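You operate a simulated robot arm through the tools that you are given. There is no shell and no other tool. Be economical: measure what you need, move in short steps, check, and stop when the job is done.

You run a simulated two-armed robot. Do the job below in one go: nothing can be reset, and whatever is moved stays where it is left.

Task
Mash the beans, stir the oil streaks in and cover the pot.
Fine: masher put back; stir with the orange turner, back in its crock after; blue-knob lid. Set down upright: yellow masher.

Only the result counts: the job must be done as asked and must still hold three seconds after the hand-in. Knocking over, shifting, dropping, spilling or breaking anything else fails it. Lids that push on must go on centred and level and be pressed home; caps that screw on are set level and turned clockwise until they are tight.

Robot
Two 7-joint arms with fingered hands on one trunk that stands fixed in place. Base frame: the origin is at the foot of the trunk, x ahead of it, y to its left, z up. Lengths are in m, angles in degrees, forces in N, time in s.
The left shoulder is at [0.07, 0.142, 1.089], the right one opposite. Payload 3.6 kg a hand.
Tool frame (each hand has its own): the origin (TCP) lies between the finger pads and is the grasp point; the fingertips stand 0.025 m ahead of it; z points along the fingers, y is the line along which they close. The gripper opens to 0.088 m. The gripper's body begins 0.029 m behind the TCP. The gripper is a hand of 5 fingers: y runs from the thumb to the fingers, the wrist lies at [-0.013, -0.097, -0.162] in the tool frame.
Orientation is that of the tool frame in the base frame, as a unit quaternion [x, y, z, w]. With the fingers straight down and the wrist toward the robot, the tool's x, y and z point along [0, 1, 0], [1, 0, 0] and [0, 0, -1] of the base frame.

Tools
- The arms move only by the tool drive_tool. It takes "left_increments", "right_increments" or both (then of equal length, played together; a hand with none holds still); each is a list that holds one entry, the list of rows, each a list of 6 numbers: the shift along the base's x, y, z in units of 200 mm (1.0 is 200 mm), then the turn, a rotation vector about the base's x, y, z in units of 90 degrees (1.0 is 90 degrees). In form: [[[x, y, z, rx, ry, rz], ...]]. A call has 1 to 20 rows; each row is the pose to reach, as a shift and turn from the pose commanded when the call began. A call with a number of a shift or a turn outside -1 to 1 is refused whole. Rows are played at 5 a second. More than 0.05 m and 8.6 degrees between two rows, and nothing of the call is played. Where a pose cannot be reached the arm comes as near as it can. A force on the tool above 90 N (or 10 N above the force at the start of the call, whichever is more), or a blocked arm, ends the call early, and 0.2 s more pass. In this call time passes only in rows, and 0.2 s behind the last. The reply holds the time, the measured pose of the TCP, the force on the tool along the base axes, the opening and the grip force, in the units named above and with some noise, with the torque about the TCP (base axes, N m) and any sound that the robot's microphone picked up.
- Cameras (640 x 400 px; columns grow to the right, rows downward): "scene" is now at [0.1392, -0.0015, 1.3218]; the picture's right is [-0.01, -1.00, 0.00], its down [-0.51, 0.01, -0.86] and it looks along [0.86, -0.01, -0.51] (base axes); focal length 250 px, centre (320, 200). "left" rides on the left gripper at [-0.059, -0.079, -0.105] in its tool frame; the picture's right is [-0.73, -0.32, 0.61], its down [0.62, -0.68, 0.38] and it looks along [0.29, 0.66, 0.70] (tool axes); focal length 234 px, centre (320, 200). "right" rides on the right gripper at [0.059, -0.079, -0.105] in its tool frame; the picture's right is [-0.73, 0.32, -0.61], its down [-0.62, -0.68, 0.38] and it looks along [-0.29, 0.66, 0.70] (tool axes); focal length 234 px, centre (320, 200). There is no depth. A picture from a camera that has moved, and an enlarged one, comes with that camera's place and axes in the base frame and with its lens.
- get_image(camera): a new picture of that camera. The clock stands still meanwhile.
- move_column(by): slides the trunk up (or, below 0, down) by that many m; the arms and the scene camera ride with it, the base frame stays. It gives what a move gives, with no picture.
- curl_fingers(index, middle, ring, little, thumb_bend, thumb_turn, hand): sets how far each is bent, from 0 (flat) to 1 (curled in); at 0.3 the hand is open as for a grip, at 0.7 the pads meet at the TCP. One left out holds its place. A second passes; each finger stops where it meets its share of the squeeze, and holds until it gets a number again. It is the only way to open and close the hand. It gives what a move gives, with no picture; readings hold the bend of each and the force on index, middle, ring, little, thumb and palm. thumb_turn goes from beside the hand (0) to across from the fingers (1), as for a grip.
- head_to(pan, tilt): turns the head with the scene camera to pan (to the left, within 86 degrees either way) and tilt (down, from -29 to 69), counted from straight ahead of the robot. It gives what a move gives.
- inspect(camera, box): a new picture of the part [left, top, right, bottom] of that camera's present view, enlarged. The clock stands still meanwhile.
- sign_off(): hands the job in; it is judged then, once.

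Work in short steps. Places have to be worked out from the pictures, the camera data and where the tool is seen: move nearer, look again, correct. Check each grasp and each placing, and mend what went wrong. You have 120 turns and 94 pictures in all, those below and enlarged ones among them. Open the grippers and draw the arms clear of the work before you hand the job in, unless the task says otherwise; then end with one line.

The tools are called after "Emit:" as name(argument=value, ...) on one line, values as JSON. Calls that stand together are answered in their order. drive_tool: Moves the arms, as the interface text tells. Its arguments: {"type":"object","properties":{"left_increments":{"type":"array","items":{"type":"array","items":{"type":"array","items":{"type":"number"}}}},"right_increments":{"type":"array","items":{"type":"array","items":{"type":"array","items":{"type":"number"}}}}},"required":[]} The other tools are called the same way: move_column (by) slides the trunk up or down; curl_fingers (index, middle, ring, little, thumb_bend, thumb_turn, hand) moves the fingers one by one; head_to (pan, tilt) turns the head that bears the scene camera; get_image (camera) takes a picture; inspect (camera, box) takes an enlarged picture of a part of a camera's view; sign_off () hands the job in.

At the start:

```text
t: 0.0
left_ee_pos: [0.5573, 0.1047, 1.1993]
left_tool_rot: [0.708, 0.707, 0.0, 0.0]
left_wrist_force: [0.1, -0.8, 0.0]
left_torque: [-0.01, -0.03, 0.01]
left_width: 0.0878
left_grip_force: 0.0
left_shape: jaw
left_bend: [0.3, 0.3, 0.3, 0.3, 0.3, 0.98]
left_finger forces: [0.0, 0.0, 0.0, 0.1, 0.1, 0.0]
right_ee_pos: [0.499, -0.2623, 1.1515]
right_tool_rot: [0.707, 0.708, 0.001, 0.0]
right_wrist_force: [-0.1, -0.6, 0.4]
right_torque: [-0.02, 0.0, 0.01]
right_width: 0.0875
right_grip_force: 0.2
right_shape: jaw
right_bend: [0.3, 0.3, 0.3, 0.3, 0.3, 0.98]
right_finger forces: [0.0, 0.1, 0.0, 0.0, 0.0, 0.0]
trunk travel left (down, up): [-0.625, 0.315]
head pan, tilt: [-0.8, 30.9]
```

scene: 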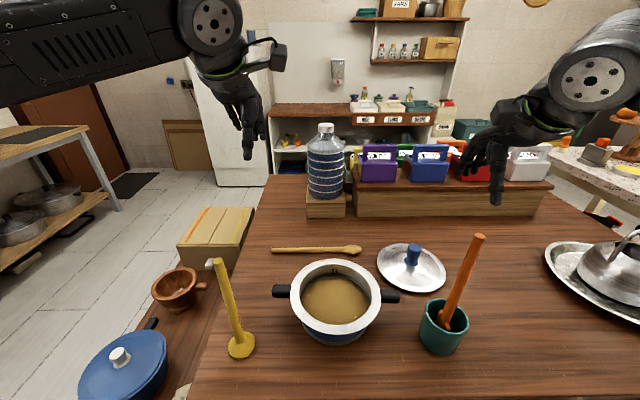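
right: 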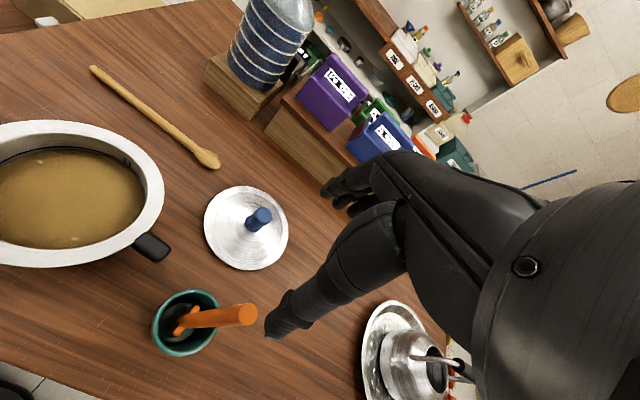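
left: 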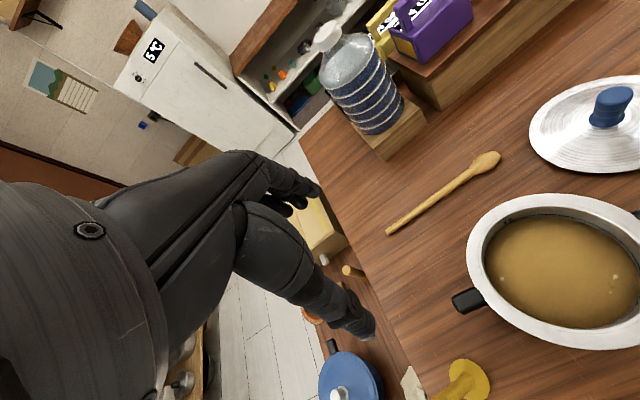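

The knob of the lid triangulates to about [0.66, -0.26, 0.85], so the table top seems nearer 0.8 than 0.3. I will enlarge the key parts to see more.

Emit:
inspect(camera="scene", box=[180, 220, 500, 400])

Emit:
inspect(camera="left", box=[300, 130, 640, 400])

Emit:
inspect(camera="right", box=[0, 60, 460, 400])

```text
2.00 times, centred on (340, 310) of scene
camera zoom: at [0.1392, -0.0015, 1.3218], right [-0.01, -1.0, 0.0], down [-0.51, 0.01, -0.86], along [0.86, -0.01, -0.51], focal length 501 px, centre (280, -20)
```

zoom: 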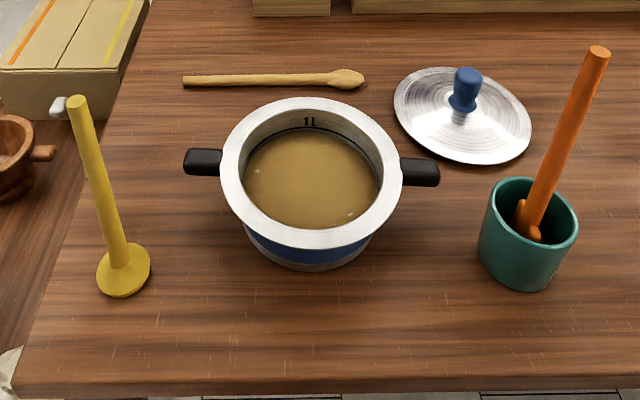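

```text
1.48 times, centred on (470, 265) of left
camera zoom: at [0.4784, 0.0458, 1.3049], right [-0.32, -0.73, -0.61], down [-0.68, 0.62, -0.38], along [0.66, 0.29, -0.7], focal length 347 px, centre (98, 104)
```

zoom: 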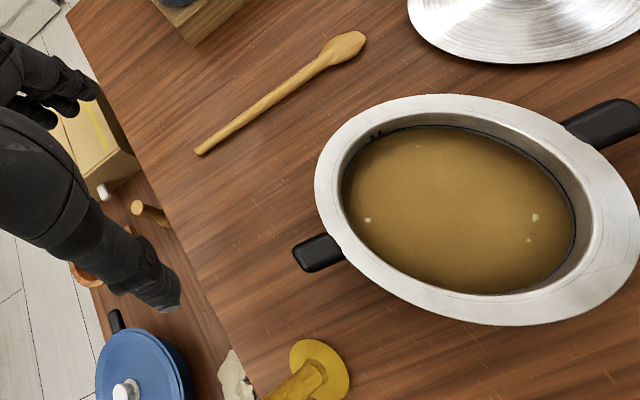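

```text
1.18 times, centred on (230, 230) of right
camera zoom: at [0.4202, -0.2032, 1.2563], right [0.32, -0.73, 0.61], down [-0.68, -0.62, -0.38], along [0.66, -0.29, -0.7], focal length 276 px, centre (426, 165)
```

zoom: 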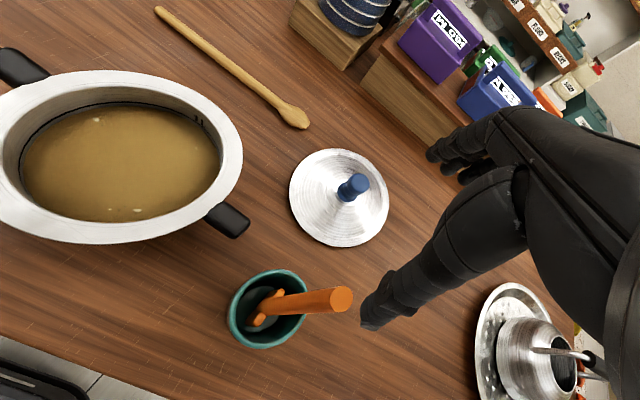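

Triangulating again: table top at about z = 0.77, masher near [0.445, 0.165] with its top at about 1.03, crock and turner near [0.458, -0.263] with top at about 1.07, and pot centre near [0.525, -0.042]. Both handles stand about upright, so I bring the left hand above the masher and look.

Emit:
drive_tool(left_increments=[[[-0.14, 0.075, -0.06, 0, 0, 0], [-0.28, 0.15, -0.12, 0, 0, 0], [-0.42, 0.225, -0.18, 0, 0, 0], [-0.56, 0.3, -0.25, 0, 0, 0]]])

Emit:
head_to(pan=0, tilt=45)

Emit:
get_image(camera="left")

Emit:
get_image(camera="scene")

Emit:
get_image(camera="right")

```text
t: 1.0
left_ee_pos: [0.4447, 0.1661, 1.1508]
left_tool_rot: [0.707, 0.707, 0.0, 0.001]
left_wrist_force: [-0.4, -0.3, 0.4]
left_torque: [-0.02, -0.04, 0.01]
left_width: 0.0879
left_grip_force: 0.1
left_shape: jaw
left_bend: [0.3, 0.3, 0.3, 0.3, 0.3, 0.98]
left_finger forces: [0.0, 0.1, 0.0, 0.0, 0.0, 0.0]
right_ee_pos: [0.4986, -0.2616, 1.1532]
right_tool_rot: [0.707, 0.707, -0.001, 0.001]
right_wrist_force: [-0.3, 0.2, 0.4]
right_torque: [0.01, -0.02, -0.01]
right_width: 0.0878
right_grip_force: 0.0
right_shape: jaw
right_bend: [0.3, 0.3, 0.3, 0.3, 0.3, 0.98]
right_finger forces: [0.0, 0.0, 0.0, 0.0, 0.1, 0.0]
trunk travel left (down, up): [-0.625, 0.315]
head pan, tilt: [-0.8, 30.9]
```

```text
t: 1.8
left_ee_pos: [0.4474, 0.1651, 1.1512]
left_tool_rot: [0.707, 0.707, 0.0, 0.0]
left_wrist_force: [-1.1, -0.1, -0.1]
left_torque: [0.02, 0.0, 0.01]
left_width: 0.0877
left_grip_force: 0.2
left_shape: jaw
left_bend: [0.3, 0.3, 0.3, 0.3, 0.3, 0.98]
left_finger forces: [0.1, 0.0, 0.1, 0.0, 0.1, 0.0]
right_ee_pos: [0.5002, -0.2626, 1.1511]
right_tool_rot: [0.707, 0.707, 0.0, -0.001]
right_wrist_force: [-0.2, 0.0, -0.1]
right_torque: [0.03, 0.03, 0.0]
right_width: 0.0877
right_grip_force: 0.1
right_shape: jaw
right_bend: [0.3, 0.3, 0.3, 0.3, 0.3, 0.98]
right_finger forces: [0.1, 0.0, 0.0, 0.0, 0.0, 0.0]
trunk travel left (down, up): [-0.625, 0.315]
head pan, tilt: [0.0, 45.0]
```

```text
87 pictures are left
camera left: at [0.3671, 0.1054, 1.2557], right [-0.32, -0.73, -0.61], down [-0.68, 0.62, -0.38], along [0.66, 0.29, -0.7], focal length 234 px, centre (320, 200)
```

left: 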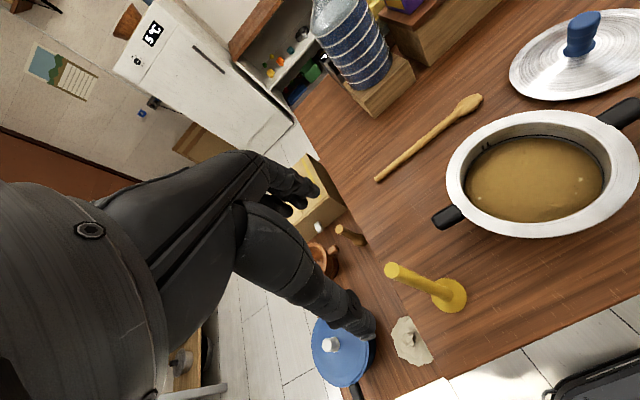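

```text
86 pictures are left
camera scene: at [0.1308, -0.0004, 1.3007], right [0.0, -1.0, 0.0], down [-0.71, 0.0, -0.71], along [0.71, 0.0, -0.71], focal length 250 px, centre (320, 200)
```

scene: 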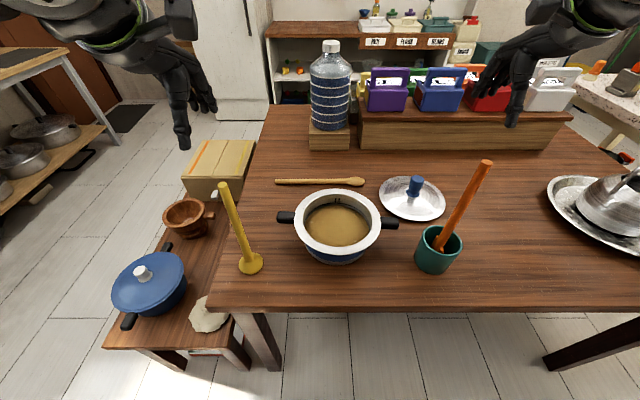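

```text
85 pictures are left
camera right: at [0.4204, -0.2035, 1.2562], right [0.32, -0.73, 0.61], down [-0.68, -0.62, -0.38], along [0.66, -0.29, -0.7], focal length 234 px, centre (320, 200)
```

right: 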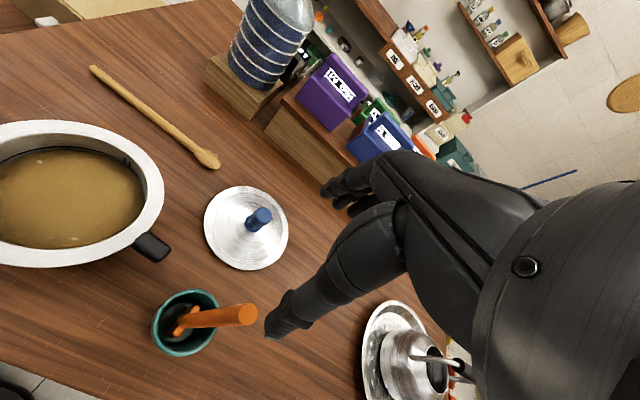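

The masher's top now measures about [0.455, 0.167, 1.014] and its base [0.444, 0.16], so it is close to upright. I enlarge to see the top and its hook, and the turner.

Emit:
inspect(camera="left", box=[330, 220, 490, 320])

Emit:
inspect(camera="scene", box=[200, 150, 520, 350])

Emit:
inspect(camera="right", box=[140, 270, 300, 370])

```text
4.00 times, centred on (410, 270) of left
camera zoom: at [0.3671, 0.1054, 1.2557], right [-0.32, -0.73, -0.61], down [-0.68, 0.62, -0.38], along [0.66, 0.29, -0.7], focal length 937 px, centre (-40, -80)
```

zoom: 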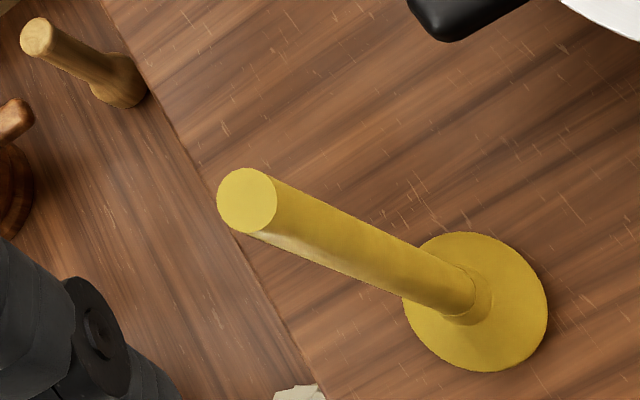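

```text
2.00 times, centred on (360, 250) of scene
camera zoom: at [0.1308, -0.0004, 1.3007], right [0.0, -1.0, 0.0], down [-0.71, 0.0, -0.71], along [0.71, 0.0, -0.71], focal length 501 px, centre (240, 100)
```

zoom: 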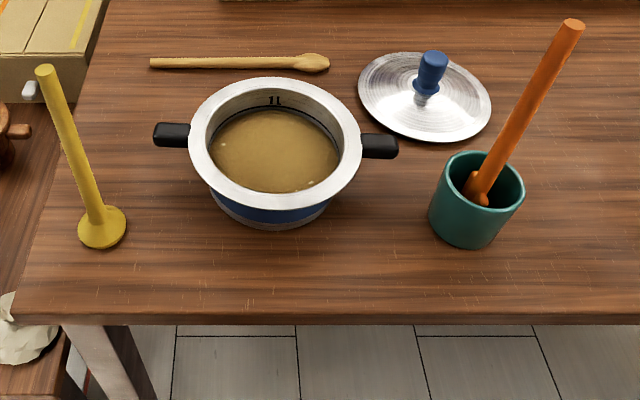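

```text
4.00 times, centred on (220, 320) of right
camera zoom: at [0.4204, -0.2035, 1.2562], right [0.32, -0.73, 0.61], down [-0.68, -0.62, -0.38], along [0.66, -0.29, -0.7], focal length 937 px, centre (720, -280)
```

zoom: 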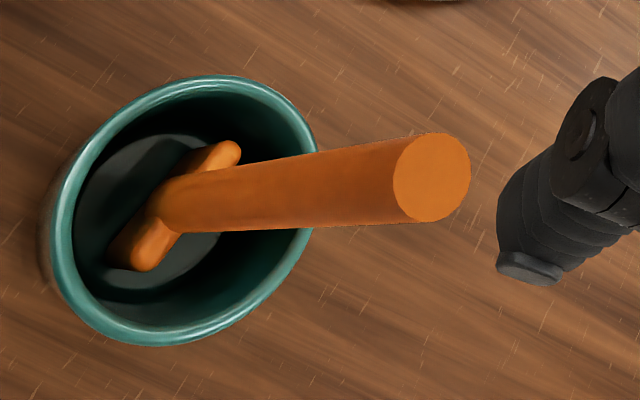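

No hook on the masher after all; that was something behind it. I go down to just above its top and check the alignment.

Emit:
drive_tool(left_increments=[[[0, 0, -0.2, 0, 0, 0], [0, 0, -0.37, 0, 0, 0]]])

Emit:
get_image(camera="left")

Emit:
inspect(camera="scene", box=[120, 80, 320, 280])

```text
t: 2.4
left_ee_pos: [0.4466, 0.1646, 1.0756]
left_tool_rot: [0.707, 0.707, -0.001, 0.0]
left_wrist_force: [0.5, -1.0, 0.2]
left_torque: [0.02, -0.03, -0.02]
left_width: 0.0876
left_grip_force: 0.0
left_shape: jaw
left_bend: [0.3, 0.3, 0.3, 0.3, 0.3, 0.98]
left_finger forces: [0.0, 0.0, 0.0, 0.0, 0.0, 0.0]
right_ee_pos: [0.5, -0.2616, 1.1515]
right_tool_rot: [0.706, 0.708, 0.0, -0.001]
right_wrist_force: [-1.1, 0.6, 1.4]
right_torque: [0.0, -0.02, 0.01]
right_width: 0.0878
right_grip_force: 0.1
right_shape: jaw
right_bend: [0.3, 0.3, 0.3, 0.3, 0.3, 0.98]
right_finger forces: [0.0, 0.0, 0.0, 0.0, 0.1, 0.0]
trunk travel left (down, up): [-0.625, 0.315]
head pan, tilt: [0.0, 45.0]
```

```text
81 pictures are left
camera left: at [0.3674, 0.106, 1.181], right [-0.32, -0.73, -0.61], down [-0.68, 0.62, -0.38], along [0.66, 0.29, -0.7], focal length 234 px, centre (320, 200)
```

left: 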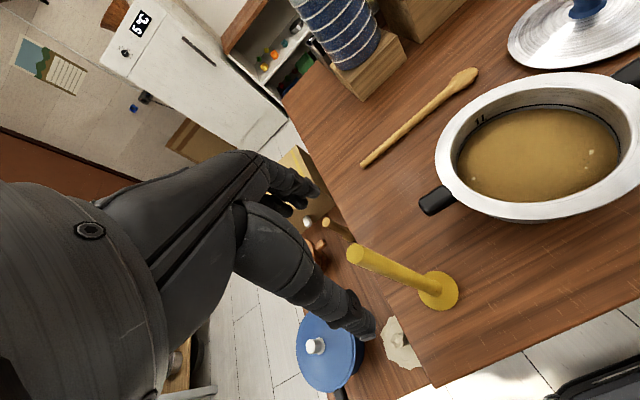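

```text
2.00 times, centred on (220, 180) of scene
camera zoom: at [0.1311, 0.0001, 1.3007], right [0.0, -1.0, 0.0], down [-0.71, 0.0, -0.71], along [0.71, 0.0, -0.71], focal length 501 px, centre (520, 240)
```

zoom: 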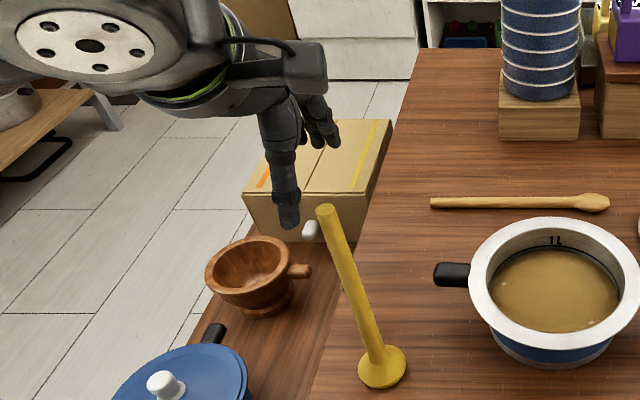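

The projected tool axis meets the masher's top at both cameras (top at z ≈ 1.02). I go down with the TCP to z ≈ 1.0 and close the hand.

Emit:
drive_tool(left_increments=[[[0, 0, -0.19, 0, 0, 0], [0, 0, -0.37, 0, 0, 0]]])

Emit:
get_image(camera="left")

Emit:
inspect(camera="scene", box=[120, 80, 320, 280])

```text
t: 3.0
left_ee_pos: [0.4465, 0.1644, 1.0028]
left_tool_rot: [0.707, 0.707, -0.001, 0.0]
left_wrist_force: [0.6, 0.1, -0.6]
left_torque: [0.03, -0.02, -0.05]
left_width: 0.0879
left_grip_force: 0.1
left_shape: jaw
left_bend: [0.3, 0.3, 0.3, 0.3, 0.3, 0.98]
left_finger forces: [0.1, 0.0, 0.0, 0.0, 0.0, 0.1]
right_ee_pos: [0.5007, -0.2619, 1.1514]
right_tool_rot: [0.706, 0.708, -0.001, 0.0]
right_wrist_force: [0.2, 0.2, 0.7]
right_torque: [0.0, -0.02, -0.01]
right_width: 0.0874
right_grip_force: 0.0
right_shape: jaw
right_bend: [0.3, 0.3, 0.3, 0.3, 0.3, 0.98]
right_finger forces: [0.0, 0.1, 0.0, 0.1, 0.0, 0.0]
trunk travel left (down, up): [-0.625, 0.315]
head pan, tilt: [0.0, 45.0]
```

```text
79 pictures are left
camera left: at [0.367, 0.1056, 1.1072], right [-0.32, -0.73, -0.61], down [-0.68, 0.62, -0.38], along [0.66, 0.29, -0.7], focal length 234 px, centre (320, 200)
```

left: 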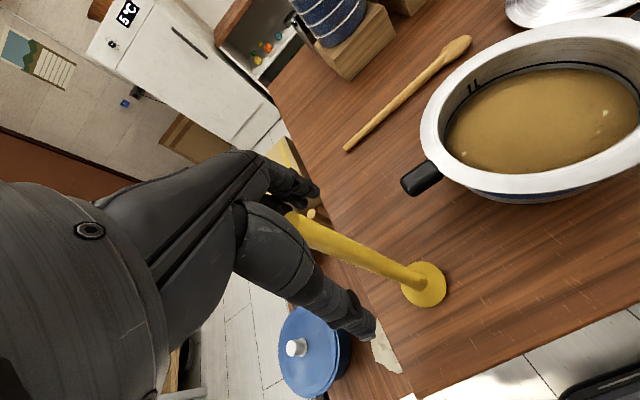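

```text
2.00 times, centred on (220, 180) of scene
camera zoom: at [0.1309, 0.0002, 1.3007], right [0.0, -1.0, 0.0], down [-0.71, 0.0, -0.71], along [0.71, 0.0, -0.71], focal length 501 px, centre (520, 240)
```

zoom: 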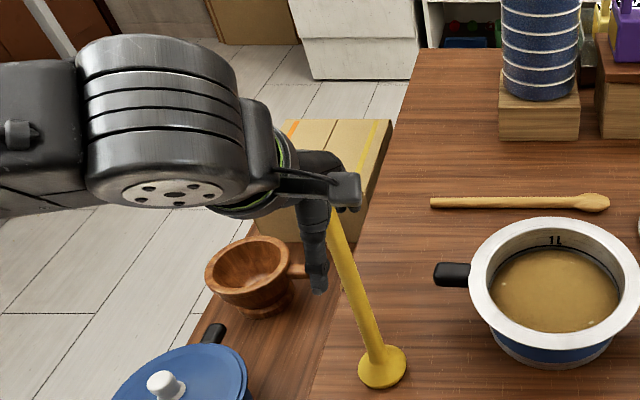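

The handle's top lies between thumb and fingers. I close the hand.

Emit:
curl_fingers(hand="left", index=0.75, middle=0.75, ring=0.75, little=0.75, thumb_bend=0.75, thumb_turn=1)

Emit:
get_image(camera="left")

```text
t: 4.0
left_ee_pos: [0.4471, 0.1643, 1.0024]
left_tool_rot: [0.707, 0.707, 0.0, 0.0]
left_wrist_force: [0.1, 1.0, -0.5]
left_torque: [-0.02, 0.02, -0.02]
left_width: 0.0104
left_grip_force: 12.9
left_shape: fingers
left_bend: [0.73, 0.72, 0.75, 0.75, 0.63, 1.0]
left_finger forces: [7.0, 7.1, 0.0, 0.1, 12.6, 0.0]
right_ee_pos: [0.4993, -0.2618, 1.1518]
right_tool_rot: [0.706, 0.708, 0.0, 0.0]
right_wrist_force: [0.0, 0.8, 0.4]
right_torque: [0.02, -0.03, 0.02]
right_width: 0.0875
right_grip_force: 0.0
right_shape: jaw
right_bend: [0.3, 0.3, 0.3, 0.3, 0.3, 0.98]
right_finger forces: [0.0, 0.1, 0.1, 0.0, 0.0, 0.0]
trunk travel left (down, up): [-0.625, 0.315]
head pan, tilt: [0.0, 45.0]
```

```text
77 pictures are left
camera left: at [0.3668, 0.1054, 1.1077], right [-0.32, -0.73, -0.61], down [-0.68, 0.62, -0.38], along [0.66, 0.29, -0.7], focal length 234 px, centre (320, 200)
```

left: 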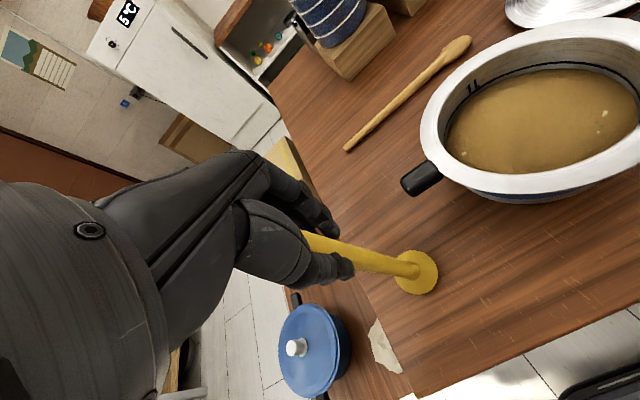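

Index, middle and thumb hold with about 13 N, but the masher's foot seems to have shifted about 1.5 cm forward. I check with the scene camera.

Emit:
inspect(camera="scene", box=[180, 130, 300, 290])

Emit:
inspect(camera="left", box=[240, 180, 480, 330])

```text
2.50 times, centred on (240, 210) of scene
camera zoom: at [0.1307, -0.0001, 1.3007], right [0.0, -1.0, 0.0], down [-0.71, 0.0, -0.71], along [0.71, 0.0, -0.71], focal length 626 px, centre (520, 175)
```

zoom: 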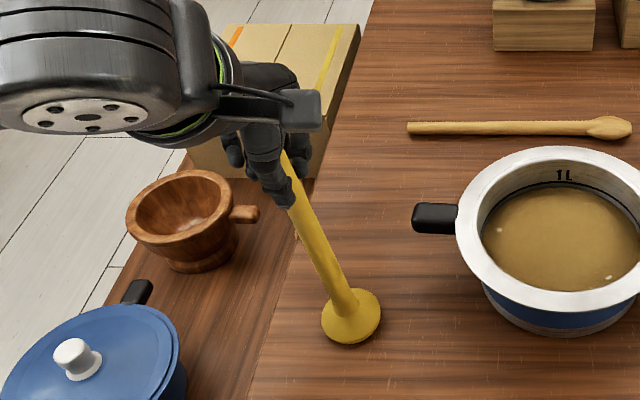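

```text
2.67 times, centred on (360, 255) of left
camera zoom: at [0.3668, 0.1054, 1.1077], right [-0.32, -0.73, -0.61], down [-0.68, 0.62, -0.38], along [0.66, 0.29, -0.7], focal length 624 px, centre (213, 53)
```

zoom: 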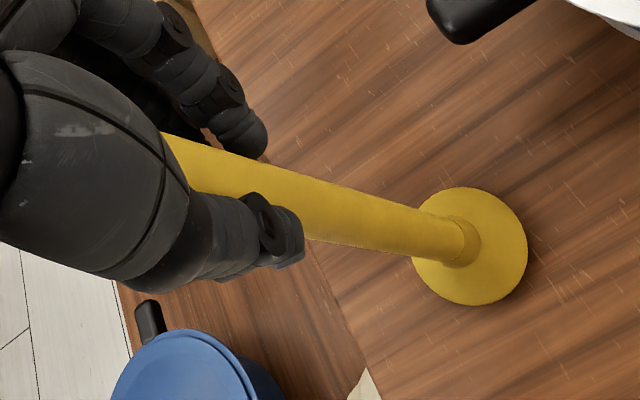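

The foot slid to about [0.460, 0.161] and is still upright, so the handle axis sits about 14 mm ahead of the TCP; I'll correct for that when I put it back. I lift it straight up and check the hold.

Emit:
drive_tool(left_increments=[[[0, 0, 0.1, 0, 0, 0], [0, 0, 0.3, 0, 0, 0], [0, 0, 0.5, 0, 0, 0], [0, 0, 0.7, 0, 0, 0]]])

Emit:
get_image(camera="left")

Emit:
get_image(camera="scene")

```text
t: 5.0
left_ee_pos: [0.4445, 0.1637, 1.1428]
left_tool_rot: [0.708, 0.707, 0.0, -0.001]
left_wrist_force: [0.0, -0.3, -0.7]
left_torque: [0.0, 0.01, 0.01]
left_width: 0.0103
left_grip_force: 13.8
left_shape: fingers
left_bend: [0.73, 0.73, 0.75, 0.75, 0.63, 1.0]
left_finger forces: [7.2, 7.5, 0.0, 0.0, 12.7, 0.0]
right_ee_pos: [0.5001, -0.2629, 1.151]
right_tool_rot: [0.707, 0.707, -0.001, 0.001]
right_wrist_force: [0.5, -0.4, -0.2]
right_torque: [0.02, -0.01, 0.02]
right_width: 0.0877
right_grip_force: 0.1
right_shape: jaw
right_bend: [0.3, 0.3, 0.3, 0.3, 0.3, 0.98]
right_finger forces: [0.1, 0.1, 0.0, 0.1, 0.0, 0.0]
trunk travel left (down, up): [-0.625, 0.315]
head pan, tilt: [0.0, 45.0]
```

```text
74 pictures are left
camera left: at [0.3657, 0.1055, 1.2473], right [-0.32, -0.73, -0.61], down [-0.68, 0.62, -0.38], along [0.66, 0.29, -0.7], focal length 234 px, centre (320, 200)
```

left: 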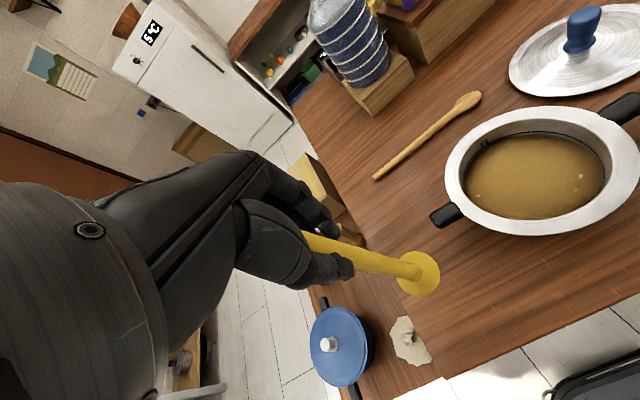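

```text
73 pictures are left
camera scene: at [0.1298, -0.0008, 1.3007], right [0.0, -1.0, 0.0], down [-0.71, 0.0, -0.71], along [0.71, 0.0, -0.71], focal length 250 px, centre (320, 200)
```

scene: 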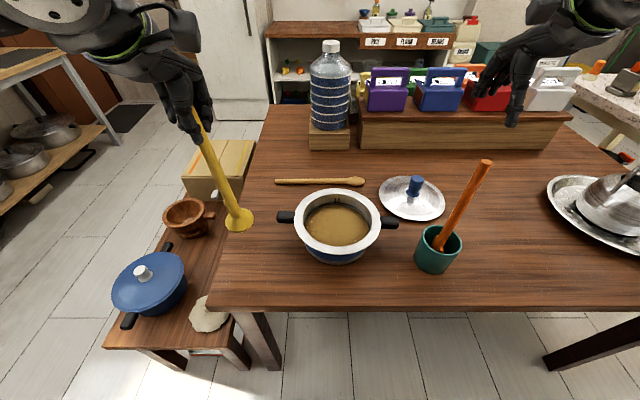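

The masher is held firmly and level. I carry it over the pot's centre (about [0.52, -0.042]).

Emit:
drive_tool(left_increments=[[[0.06, -0.2, 0.02, 0, 0, 0], [0.12, -0.4, 0.02, 0, 0, 0], [0.18, -0.6, 0.02, 0, 0, 0], [0.24, -0.8, 0.02, 0, 0, 0], [0.3, -1.0, 0.02, 0, 0, 0]]])

Emit:
get_image(camera="left")

Emit:
get_image(camera="scene")

Emit:
get_image(camera="right")

```text
t: 6.2
left_ee_pos: [0.5055, -0.0373, 1.1451]
left_tool_rot: [0.707, 0.707, 0.001, -0.001]
left_wrist_force: [0.4, 0.2, 0.0]
left_torque: [0.02, 0.02, 0.0]
left_width: 0.0099
left_grip_force: 13.8
left_shape: fingers
left_bend: [0.73, 0.73, 0.75, 0.75, 0.63, 1.0]
left_finger forces: [7.1, 7.6, 0.0, 0.0, 12.3, 0.0]
right_ee_pos: [0.5001, -0.2646, 1.1511]
right_tool_rot: [0.707, 0.708, 0.0, -0.001]
right_wrist_force: [0.7, -0.5, 0.0]
right_torque: [0.02, 0.02, 0.01]
right_width: 0.088
right_grip_force: 0.0
right_shape: jaw
right_bend: [0.3, 0.3, 0.3, 0.3, 0.3, 0.98]
right_finger forces: [0.1, 0.0, 0.1, 0.0, 0.1, 0.0]
trunk travel left (down, up): [-0.625, 0.315]
head pan, tilt: [0.0, 45.0]
```

```text
72 pictures are left
camera left: at [0.426, -0.097, 1.2496], right [-0.32, -0.72, -0.61], down [-0.68, 0.62, -0.38], along [0.66, 0.29, -0.7], focal length 234 px, centre (320, 200)
```

left: 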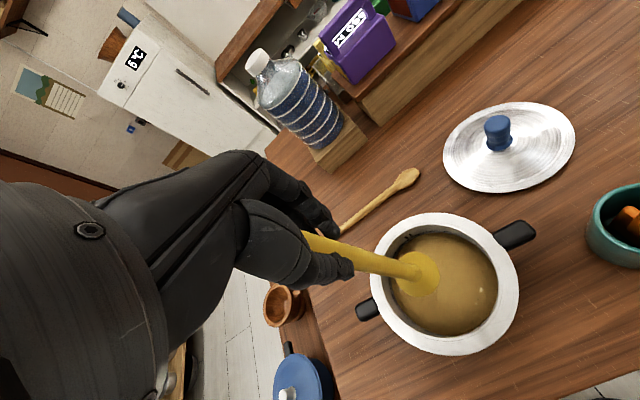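

```text
71 pictures are left
camera scene: at [0.1312, -0.0023, 1.3006], right [0.0, -1.0, 0.0], down [-0.71, 0.0, -0.71], along [0.71, 0.0, -0.71], focal length 250 px, centre (320, 200)
```

scene: 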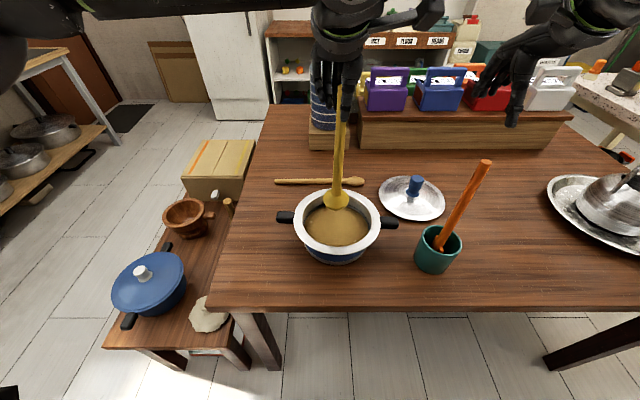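

```text
70 pictures are left
camera right: at [0.4209, -0.2053, 1.2557], right [0.32, -0.73, 0.61], down [-0.68, -0.62, -0.38], along [0.66, -0.29, -0.7], focal length 234 px, centre (320, 200)
```

right: 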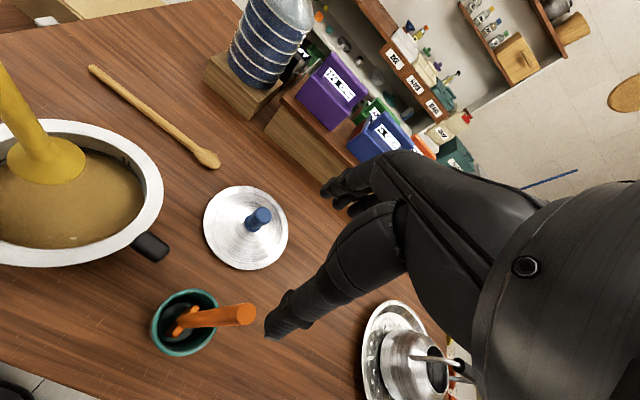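

The foot is over the pot's centre. I lower it to the rim level and look.

Emit:
drive_tool(left_increments=[[[0, 0, -0.17, 0, 0, 0], [0, 0, -0.34, 0, 0, 0]]])

Emit:
inspect(camera="scene", box=[250, 150, 430, 280])

Emit:
inspect(camera="left", box=[300, 180, 560, 370])

```text
t: 6.8
left_ee_pos: [0.5061, -0.0343, 1.0766]
left_tool_rot: [0.707, 0.707, 0.0, 0.0]
left_wrist_force: [-0.7, -0.7, 0.6]
left_torque: [-0.03, 0.01, -0.01]
left_width: 0.0098
left_grip_force: 13.0
left_shape: fingers
left_bend: [0.73, 0.73, 0.75, 0.75, 0.63, 1.0]
left_finger forces: [7.0, 7.4, 0.0, 0.1, 12.3, 0.0]
right_ee_pos: [0.5005, -0.2621, 1.1521]
right_tool_rot: [0.707, 0.707, -0.001, -0.001]
right_wrist_force: [0.7, 0.0, -0.4]
right_torque: [0.02, -0.01, 0.0]
right_width: 0.0876
right_grip_force: 0.1
right_shape: jaw
right_bend: [0.3, 0.3, 0.3, 0.3, 0.3, 0.98]
right_finger forces: [0.0, 0.0, 0.0, 0.0, 0.1, 0.1]
trunk travel left (down, up): [-0.625, 0.315]
head pan, tilt: [0.0, 45.0]
```

```text
3.08 times, centred on (340, 215) of scene
camera zoom: at [0.1315, -0.0002, 1.3006], right [0.0, -1.0, 0.0], down [-0.71, 0.0, -0.71], along [0.71, 0.0, -0.71], focal length 771 px, centre (258, 154)
```

zoom: 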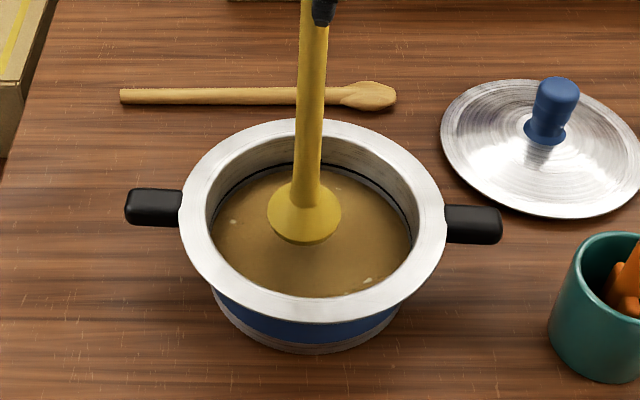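

```text
2.11 times, centred on (430, 275) of left
camera zoom: at [0.4268, -0.0939, 1.1819], right [-0.32, -0.73, -0.61], down [-0.68, 0.62, -0.38], along [0.66, 0.29, -0.7], focal length 493 px, centre (88, 42)
```

zoom: 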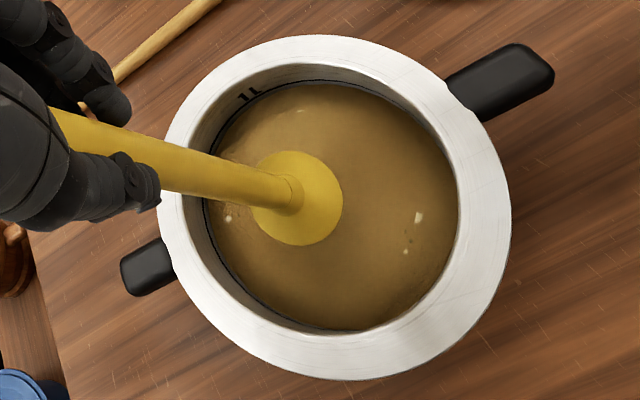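

The foot is well inside the rim. I lower it in small steps, watching the force for the pulp and the floor.

Emit:
drive_tool(left_increments=[[[0, 0, -0.07, 0, 0, 0], [0, 0, -0.13, 0, 0, 0], [0, 0, -0.18, 0, 0, 0], [0, 0, -0.22, 0, 0, 0]]])

Emit:
inspect(camera="scene", box=[250, 150, 430, 280])

```text
t: 7.8
left_ee_pos: [0.506, -0.0357, 1.0339]
left_tool_rot: [0.708, 0.707, 0.0, 0.0]
left_wrist_force: [-0.5, 0.0, -0.8]
left_torque: [0.03, -0.02, 0.0]
left_width: 0.0097
left_grip_force: 13.4
left_shape: fingers
left_bend: [0.74, 0.73, 0.75, 0.75, 0.63, 1.0]
left_finger forces: [6.8, 7.5, 0.0, 0.1, 12.2, 0.0]
right_ee_pos: [0.5011, -0.2621, 1.1511]
right_tool_rot: [0.706, 0.708, 0.0, -0.001]
right_wrist_force: [0.1, -0.1, 0.1]
right_torque: [0.04, -0.03, 0.03]
right_width: 0.0879
right_grip_force: 0.1
right_shape: jaw
right_bend: [0.3, 0.3, 0.3, 0.3, 0.3, 0.98]
right_finger forces: [0.1, 0.1, 0.0, 0.0, 0.0, 0.0]
trunk travel left (down, up): [-0.625, 0.315]
head pan, tilt: [0.0, 45.0]
```

```text
3.08 times, centred on (340, 215) of scene
camera zoom: at [0.131, -0.0002, 1.3006], right [0.0, -1.0, 0.0], down [-0.71, 0.0, -0.71], along [0.71, 0.0, -0.71], focal length 771 px, centre (258, 154)
```

zoom: 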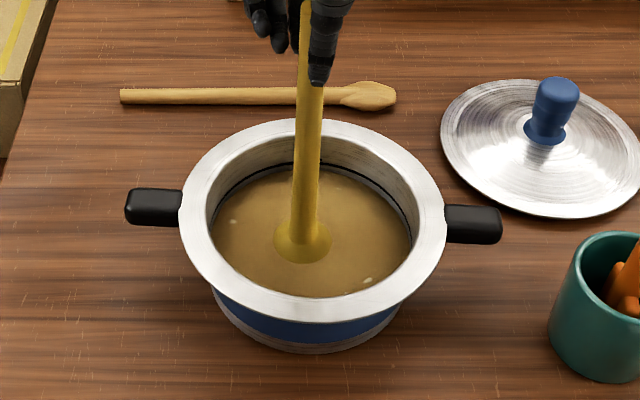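

The foot is now in the pulp, with no resistance yet. I continue down in 4 mm steps to find the floor.

Emit:
drive_tool(left_increments=[[[0, 0, -0.02, 0, 0, 0], [0, 0, -0.04, 0, 0, 0], [0, 0, -0.06, 0, 0, 0], [0, 0, -0.08, 0, 0, 0], [0, 0, -0.1, 0, 0, 0]]])

Emit:
inspect(camera="scene", box=[250, 150, 430, 280])

```text
t: 9.0
left_ee_pos: [0.5048, -0.0344, 1.0153]
left_tool_rot: [0.708, 0.706, 0.0, 0.0]
left_wrist_force: [-0.3, 0.5, -1.0]
left_torque: [-0.01, 0.01, 0.02]
left_width: 0.0096
left_grip_force: 13.3
left_shape: fingers
left_bend: [0.74, 0.73, 0.75, 0.75, 0.63, 1.0]
left_finger forces: [6.9, 7.6, 0.0, 0.0, 12.2, 0.1]
right_ee_pos: [0.501, -0.2621, 1.1515]
right_tool_rot: [0.707, 0.708, 0.0, 0.0]
right_wrist_force: [0.2, 0.1, -1.0]
right_torque: [-0.03, 0.03, 0.02]
right_width: 0.0877
right_grip_force: 0.1
right_shape: jaw
right_bend: [0.3, 0.3, 0.3, 0.3, 0.3, 0.98]
right_finger forces: [0.0, 0.0, 0.1, 0.1, 0.0, 0.0]
trunk travel left (down, up): [-0.625, 0.315]
head pan, tilt: [0.0, 45.0]
```

```text
3.08 times, centred on (340, 215) of scene
camera zoom: at [0.1307, -0.0002, 1.3007], right [0.0, -1.0, 0.0], down [-0.71, 0.0, -0.71], along [0.71, 0.0, -0.71], focal length 771 px, centre (258, 154)
```

zoom: 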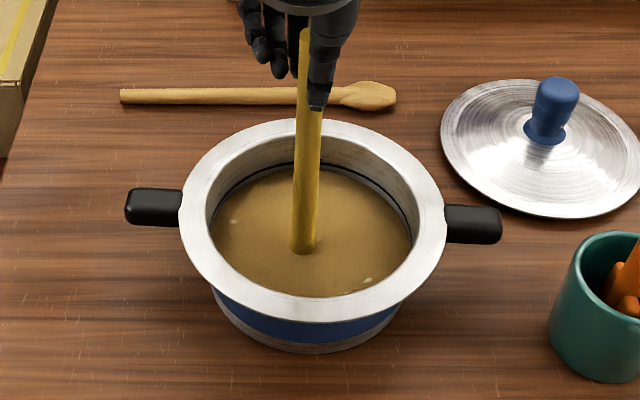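

Still no floor; a small lump shows by the shaft. I keep going down.

Emit:
drive_tool(left_increments=[[[0, 0, -0.02, 0, 0, 0], [0, 0, -0.04, 0, 0, 0], [0, 0, -0.06, 0, 0, 0], [0, 0, -0.08, 0, 0, 0]]])

Emit:
inspect(camera="left", box=[300, 180, 560, 370])

```text
t: 10.0
left_ee_pos: [0.5046, -0.0352, 1.0008]
left_tool_rot: [0.707, 0.707, 0.001, 0.002]
left_wrist_force: [0.4, 0.3, 15.3]
left_torque: [0.04, 0.06, -0.01]
left_width: 0.0078
left_grip_force: 14.9
left_shape: fingers
left_bend: [0.75, 0.74, 0.75, 0.75, 0.63, 1.0]
left_finger forces: [7.0, 10.1, 0.0, 0.0, 13.1, 0.1]
right_ee_pos: [0.4968, -0.2613, 1.1532]
right_tool_rot: [0.707, 0.707, 0.0, 0.0]
right_wrist_force: [0.1, -0.7, -0.7]
right_torque: [0.01, -0.03, 0.04]
right_width: 0.0874
right_grip_force: 0.1
right_shape: jaw
right_bend: [0.3, 0.3, 0.3, 0.3, 0.3, 0.98]
right_finger forces: [0.0, 0.0, 0.1, 0.0, 0.1, 0.1]
trunk travel left (down, up): [-0.625, 0.315]
head pan, tilt: [0.0, 45.0]
```

```text
2.11 times, centred on (430, 275) of left
camera zoom: at [0.4248, -0.0937, 1.1045], right [-0.32, -0.73, -0.61], down [-0.68, 0.62, -0.39], along [0.66, 0.29, -0.69], focal length 493 px, centre (88, 42)
```

zoom: 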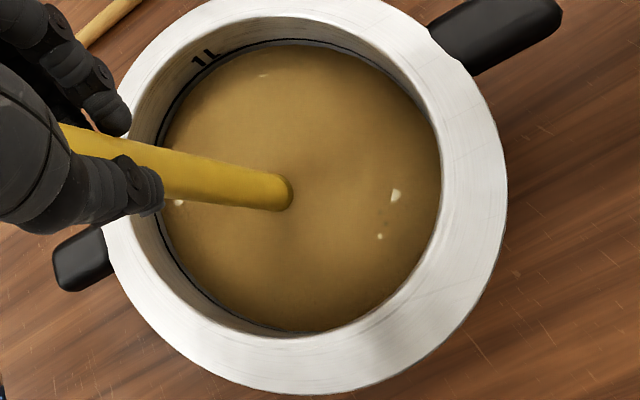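

I reached firm contact with 15 N at TCP z ≈ 1.0. I now press at the centre and around it, lifting between presses.

Emit:
drive_tool(left_increments=[[[0, -0.02, 0.1, 0, 0, 0], [0.15, -0.02, 0.1, 0, 0, 0], [0.15, -0.02, -0.01, 0, 0, 0], [0.15, -0.02, -0.01, 0, 0, 0], [0.15, -0.02, 0.1, 0, 0, 0], [-0.01, 0.13, 0.1, 0, 0, 0], [-0.01, 0.13, -0.01, 0, 0, 0], [-0.01, 0.13, -0.01, 0, 0, 0], [-0.01, 0.13, 0.1, 0, 0, 0], [-0.17, -0.02, 0.1, 0, 0, 0], [-0.17, -0.02, -0.01, 0, 0, 0], [-0.17, -0.02, -0.01, 0, 0, 0], [-0.17, -0.02, 0.1, 0, 0, 0], [-0.01, -0.18, 0.1, 0, 0, 0], [-0.01, -0.18, -0.01, 0, 0, 0], [-0.01, -0.18, -0.01, 0, 0, 0], [-0.01, -0.18, 0.1, 0, 0, 0], [-0.01, -0.02, 0.1, 0, 0, 0], [-0.01, -0.02, -0.01, 0, 0, 0], [-0.01, -0.02, -0.01, 0, 0, 0]]])

Emit:
inspect(camera="scene", box=[250, 150, 430, 280])

Emit:
inspect(camera="left", box=[300, 180, 560, 370])

```text
t: 14.2
left_ee_pos: [0.5013, -0.0397, 0.9985]
left_tool_rot: [0.708, 0.707, 0.0, 0.002]
left_wrist_force: [0.2, -0.2, 14.6]
left_torque: [0.01, 0.05, 0.08]
left_width: 0.0052
left_grip_force: 13.7
left_shape: fingers
left_bend: [0.75, 0.74, 0.75, 0.75, 0.63, 1.0]
left_finger forces: [5.1, 10.7, 0.0, 0.1, 12.0, 0.0]
right_ee_pos: [0.4979, -0.2608, 1.1526]
right_tool_rot: [0.708, 0.707, 0.0, 0.001]
right_wrist_force: [0.1, 1.0, 0.0]
right_torque: [-0.04, 0.04, -0.02]
right_width: 0.0878
right_grip_force: 0.2
right_shape: jaw
right_bend: [0.3, 0.3, 0.3, 0.3, 0.3, 0.98]
right_finger forces: [0.1, 0.0, 0.1, 0.0, 0.0, 0.0]
trunk travel left (down, up): [-0.625, 0.315]
head pan, tilt: [0.0, 45.0]
```

```text
3.08 times, centred on (340, 215) of scene
camera zoom: at [0.1279, -0.0003, 1.3012], right [0.0, -1.0, 0.0], down [-0.71, 0.0, -0.71], along [0.71, 0.0, -0.71], focal length 771 px, centre (258, 154)
```

zoom: 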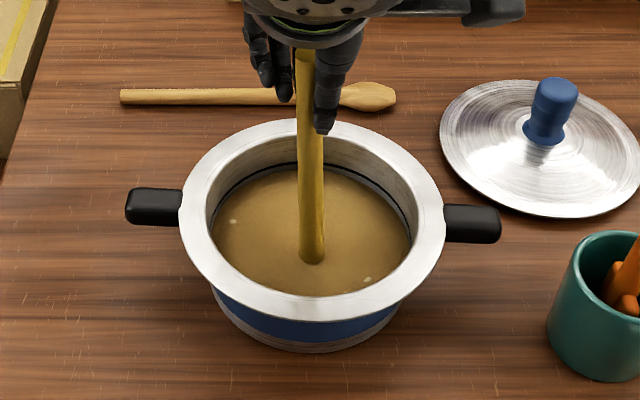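

```text
2.11 times, centred on (430, 275) of left
camera zoom: at [0.4219, -0.0974, 1.1028], right [-0.32, -0.73, -0.61], down [-0.68, 0.62, -0.39], along [0.66, 0.29, -0.69], focal length 493 px, centre (88, 42)
```

zoom: 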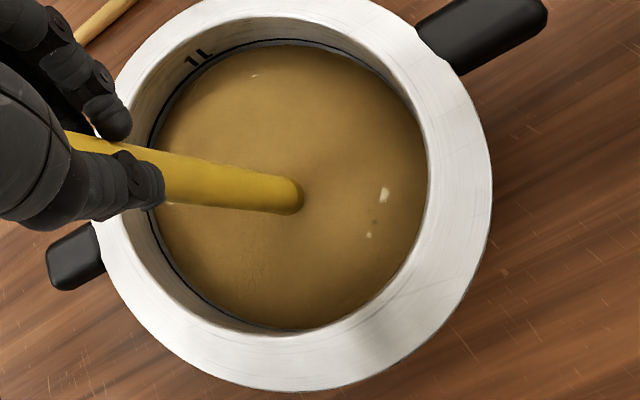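

The grip has slipped a little (width 5 mm, handle leaning some degrees). With the masher standing on the pot floor, I open the hand and regrip it centred.

Emit:
drive_tool(left_increments=[[[0, 0, 0.01, 0, 0, 0], [0, 0, 0.015, 0, 0, 0]]])

Emit:
curl_fingers(hand="left", index=0.5, middle=0.5, ring=0.5, little=0.5, thumb_bend=0.45)

Emit:
inspect(camera="scene", box=[250, 120, 430, 250])

Emit:
get_image(camera="left")

```text
t: 14.8
left_ee_pos: [0.5034, -0.038, 0.9995]
left_tool_rot: [0.707, 0.707, 0.0, 0.0]
left_wrist_force: [-0.9, 0.8, 5.0]
left_torque: [0.0, 0.04, -0.01]
left_width: 0.0047
left_grip_force: 12.1
left_shape: fingers
left_bend: [0.75, 0.74, 0.75, 0.75, 0.63, 1.0]
left_finger forces: [3.9, 8.5, 0.0, 0.0, 10.6, 0.0]
right_ee_pos: [0.5005, -0.2612, 1.152]
right_tool_rot: [0.707, 0.707, 0.0, -0.001]
right_wrist_force: [0.1, 0.0, 1.3]
right_torque: [0.02, 0.02, -0.02]
right_width: 0.0875
right_grip_force: 0.2
right_shape: jaw
right_bend: [0.3, 0.3, 0.3, 0.3, 0.3, 0.98]
right_finger forces: [0.1, 0.0, 0.0, 0.0, 0.0, 0.1]
trunk travel left (down, up): [-0.625, 0.315]
head pan, tilt: [0.0, 45.0]
```

```text
t: 15.8
left_ee_pos: [0.504, -0.0388, 1.0001]
left_tool_rot: [0.706, 0.708, 0.0, 0.0]
left_wrist_force: [0.7, -0.6, -0.3]
left_torque: [0.0, 0.01, 0.02]
left_width: 0.0466
left_grip_force: 0.1
left_shape: fingers
left_bend: [0.5, 0.5, 0.5, 0.5, 0.45, 0.99]
left_finger forces: [0.1, 0.0, 0.1, 0.0, 0.1, 0.0]
right_ee_pos: [0.5002, -0.2621, 1.1517]
right_tool_rot: [0.706, 0.708, 0.001, 0.0]
right_wrist_force: [0.2, -0.7, -0.9]
right_torque: [0.02, 0.07, 0.03]
right_width: 0.0879
right_grip_force: 0.0
right_shape: jaw
right_bend: [0.3, 0.3, 0.3, 0.3, 0.3, 0.98]
right_finger forces: [0.0, 0.0, 0.1, 0.1, 0.1, 0.0]
trunk travel left (down, up): [-0.625, 0.315]
head pan, tilt: [0.0, 45.0]
```

```text
3.08 times, centred on (340, 185) of scene
camera zoom: at [0.1305, -0.0002, 1.3007], right [0.0, -1.0, 0.0], down [-0.71, 0.0, -0.71], along [0.71, 0.0, -0.71], focal length 771 px, centre (258, 246)
```

zoom: 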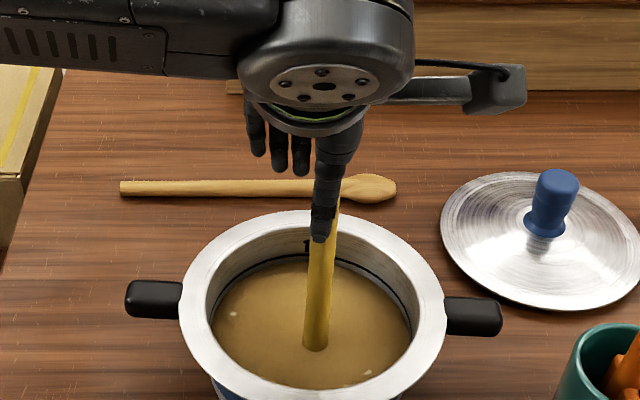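

```text
61 pictures are left
camera left: at [0.4243, -0.0974, 1.1039], right [-0.32, -0.73, -0.61], down [-0.68, 0.62, -0.38], along [0.66, 0.29, -0.7], focal length 234 px, centre (320, 200)
```

left: 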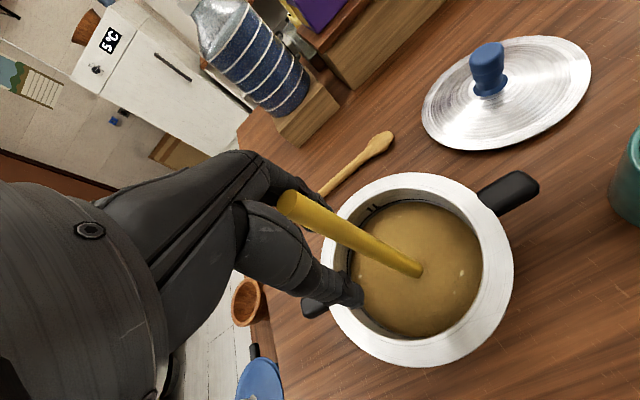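

The masher settled upright at about [0.512, -0.047]. I shift the hand to centre on it and close again.

Emit:
drive_tool(left_increments=[[[0.015, -0.02, 0, 0, 0, 0], [0.03, -0.04, -0.01, 0, 0, 0]]])

Emit:
curl_fingers(hand="left", index=0.8, middle=0.8, ring=0.8, little=0.8, thumb_bend=0.8)

Emit:
get_image(camera="left")

```text
t: 16.4
left_ee_pos: [0.5103, -0.0471, 0.9975]
left_tool_rot: [0.708, 0.707, 0.0, -0.001]
left_wrist_force: [-0.2, 0.6, 0.5]
left_torque: [-0.02, -0.01, 0.01]
left_width: 0.0466
left_grip_force: 0.1
left_shape: fingers
left_bend: [0.5, 0.5, 0.5, 0.5, 0.45, 0.99]
left_finger forces: [0.0, 0.1, 0.1, 0.1, 0.0, 0.0]
right_ee_pos: [0.5002, -0.2622, 1.1513]
right_tool_rot: [0.707, 0.708, 0.0, 0.0]
right_wrist_force: [-0.2, 0.3, 0.2]
right_torque: [0.0, 0.0, 0.0]
right_width: 0.0877
right_grip_force: 0.0
right_shape: jaw
right_bend: [0.3, 0.3, 0.3, 0.3, 0.3, 0.98]
right_finger forces: [0.0, 0.0, 0.0, 0.0, 0.0, 0.0]
trunk travel left (down, up): [-0.625, 0.315]
head pan, tilt: [0.0, 45.0]
```

```text
t: 17.4
left_ee_pos: [0.5094, -0.0472, 0.9972]
left_tool_rot: [0.708, 0.707, 0.0, 0.001]
left_wrist_force: [-0.6, 0.2, -0.2]
left_torque: [0.01, 0.03, -0.02]
left_width: 0.0107
left_grip_force: 12.8
left_shape: fingers
left_bend: [0.74, 0.72, 0.8, 0.8, 0.61, 1.0]
left_finger forces: [6.3, 7.3, 0.1, 0.0, 12.4, 0.0]
right_ee_pos: [0.4989, -0.2612, 1.1511]
right_tool_rot: [0.707, 0.707, 0.0, 0.0]
right_wrist_force: [-0.9, 0.1, 0.4]
right_torque: [-0.01, 0.01, 0.04]
right_width: 0.0876
right_grip_force: 0.2
right_shape: jaw
right_bend: [0.3, 0.3, 0.3, 0.3, 0.3, 0.98]
right_finger forces: [0.0, 0.0, 0.0, 0.1, 0.0, 0.1]
trunk travel left (down, up): [-0.625, 0.315]
head pan, tilt: [0.0, 45.0]
```

```text
60 pictures are left
camera left: at [0.4304, -0.1062, 1.1018], right [-0.32, -0.73, -0.61], down [-0.68, 0.62, -0.38], along [0.66, 0.29, -0.7], focal length 234 px, centre (320, 200)
```

left: 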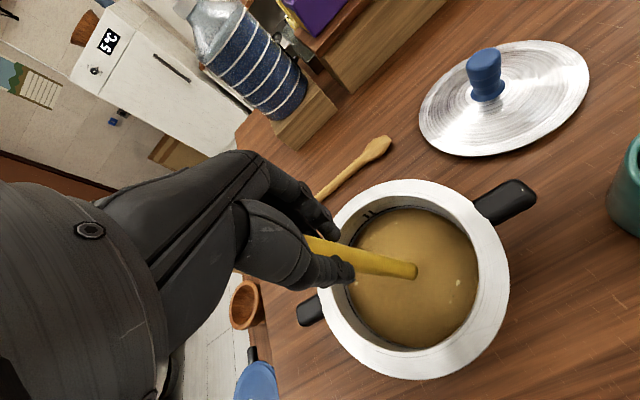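

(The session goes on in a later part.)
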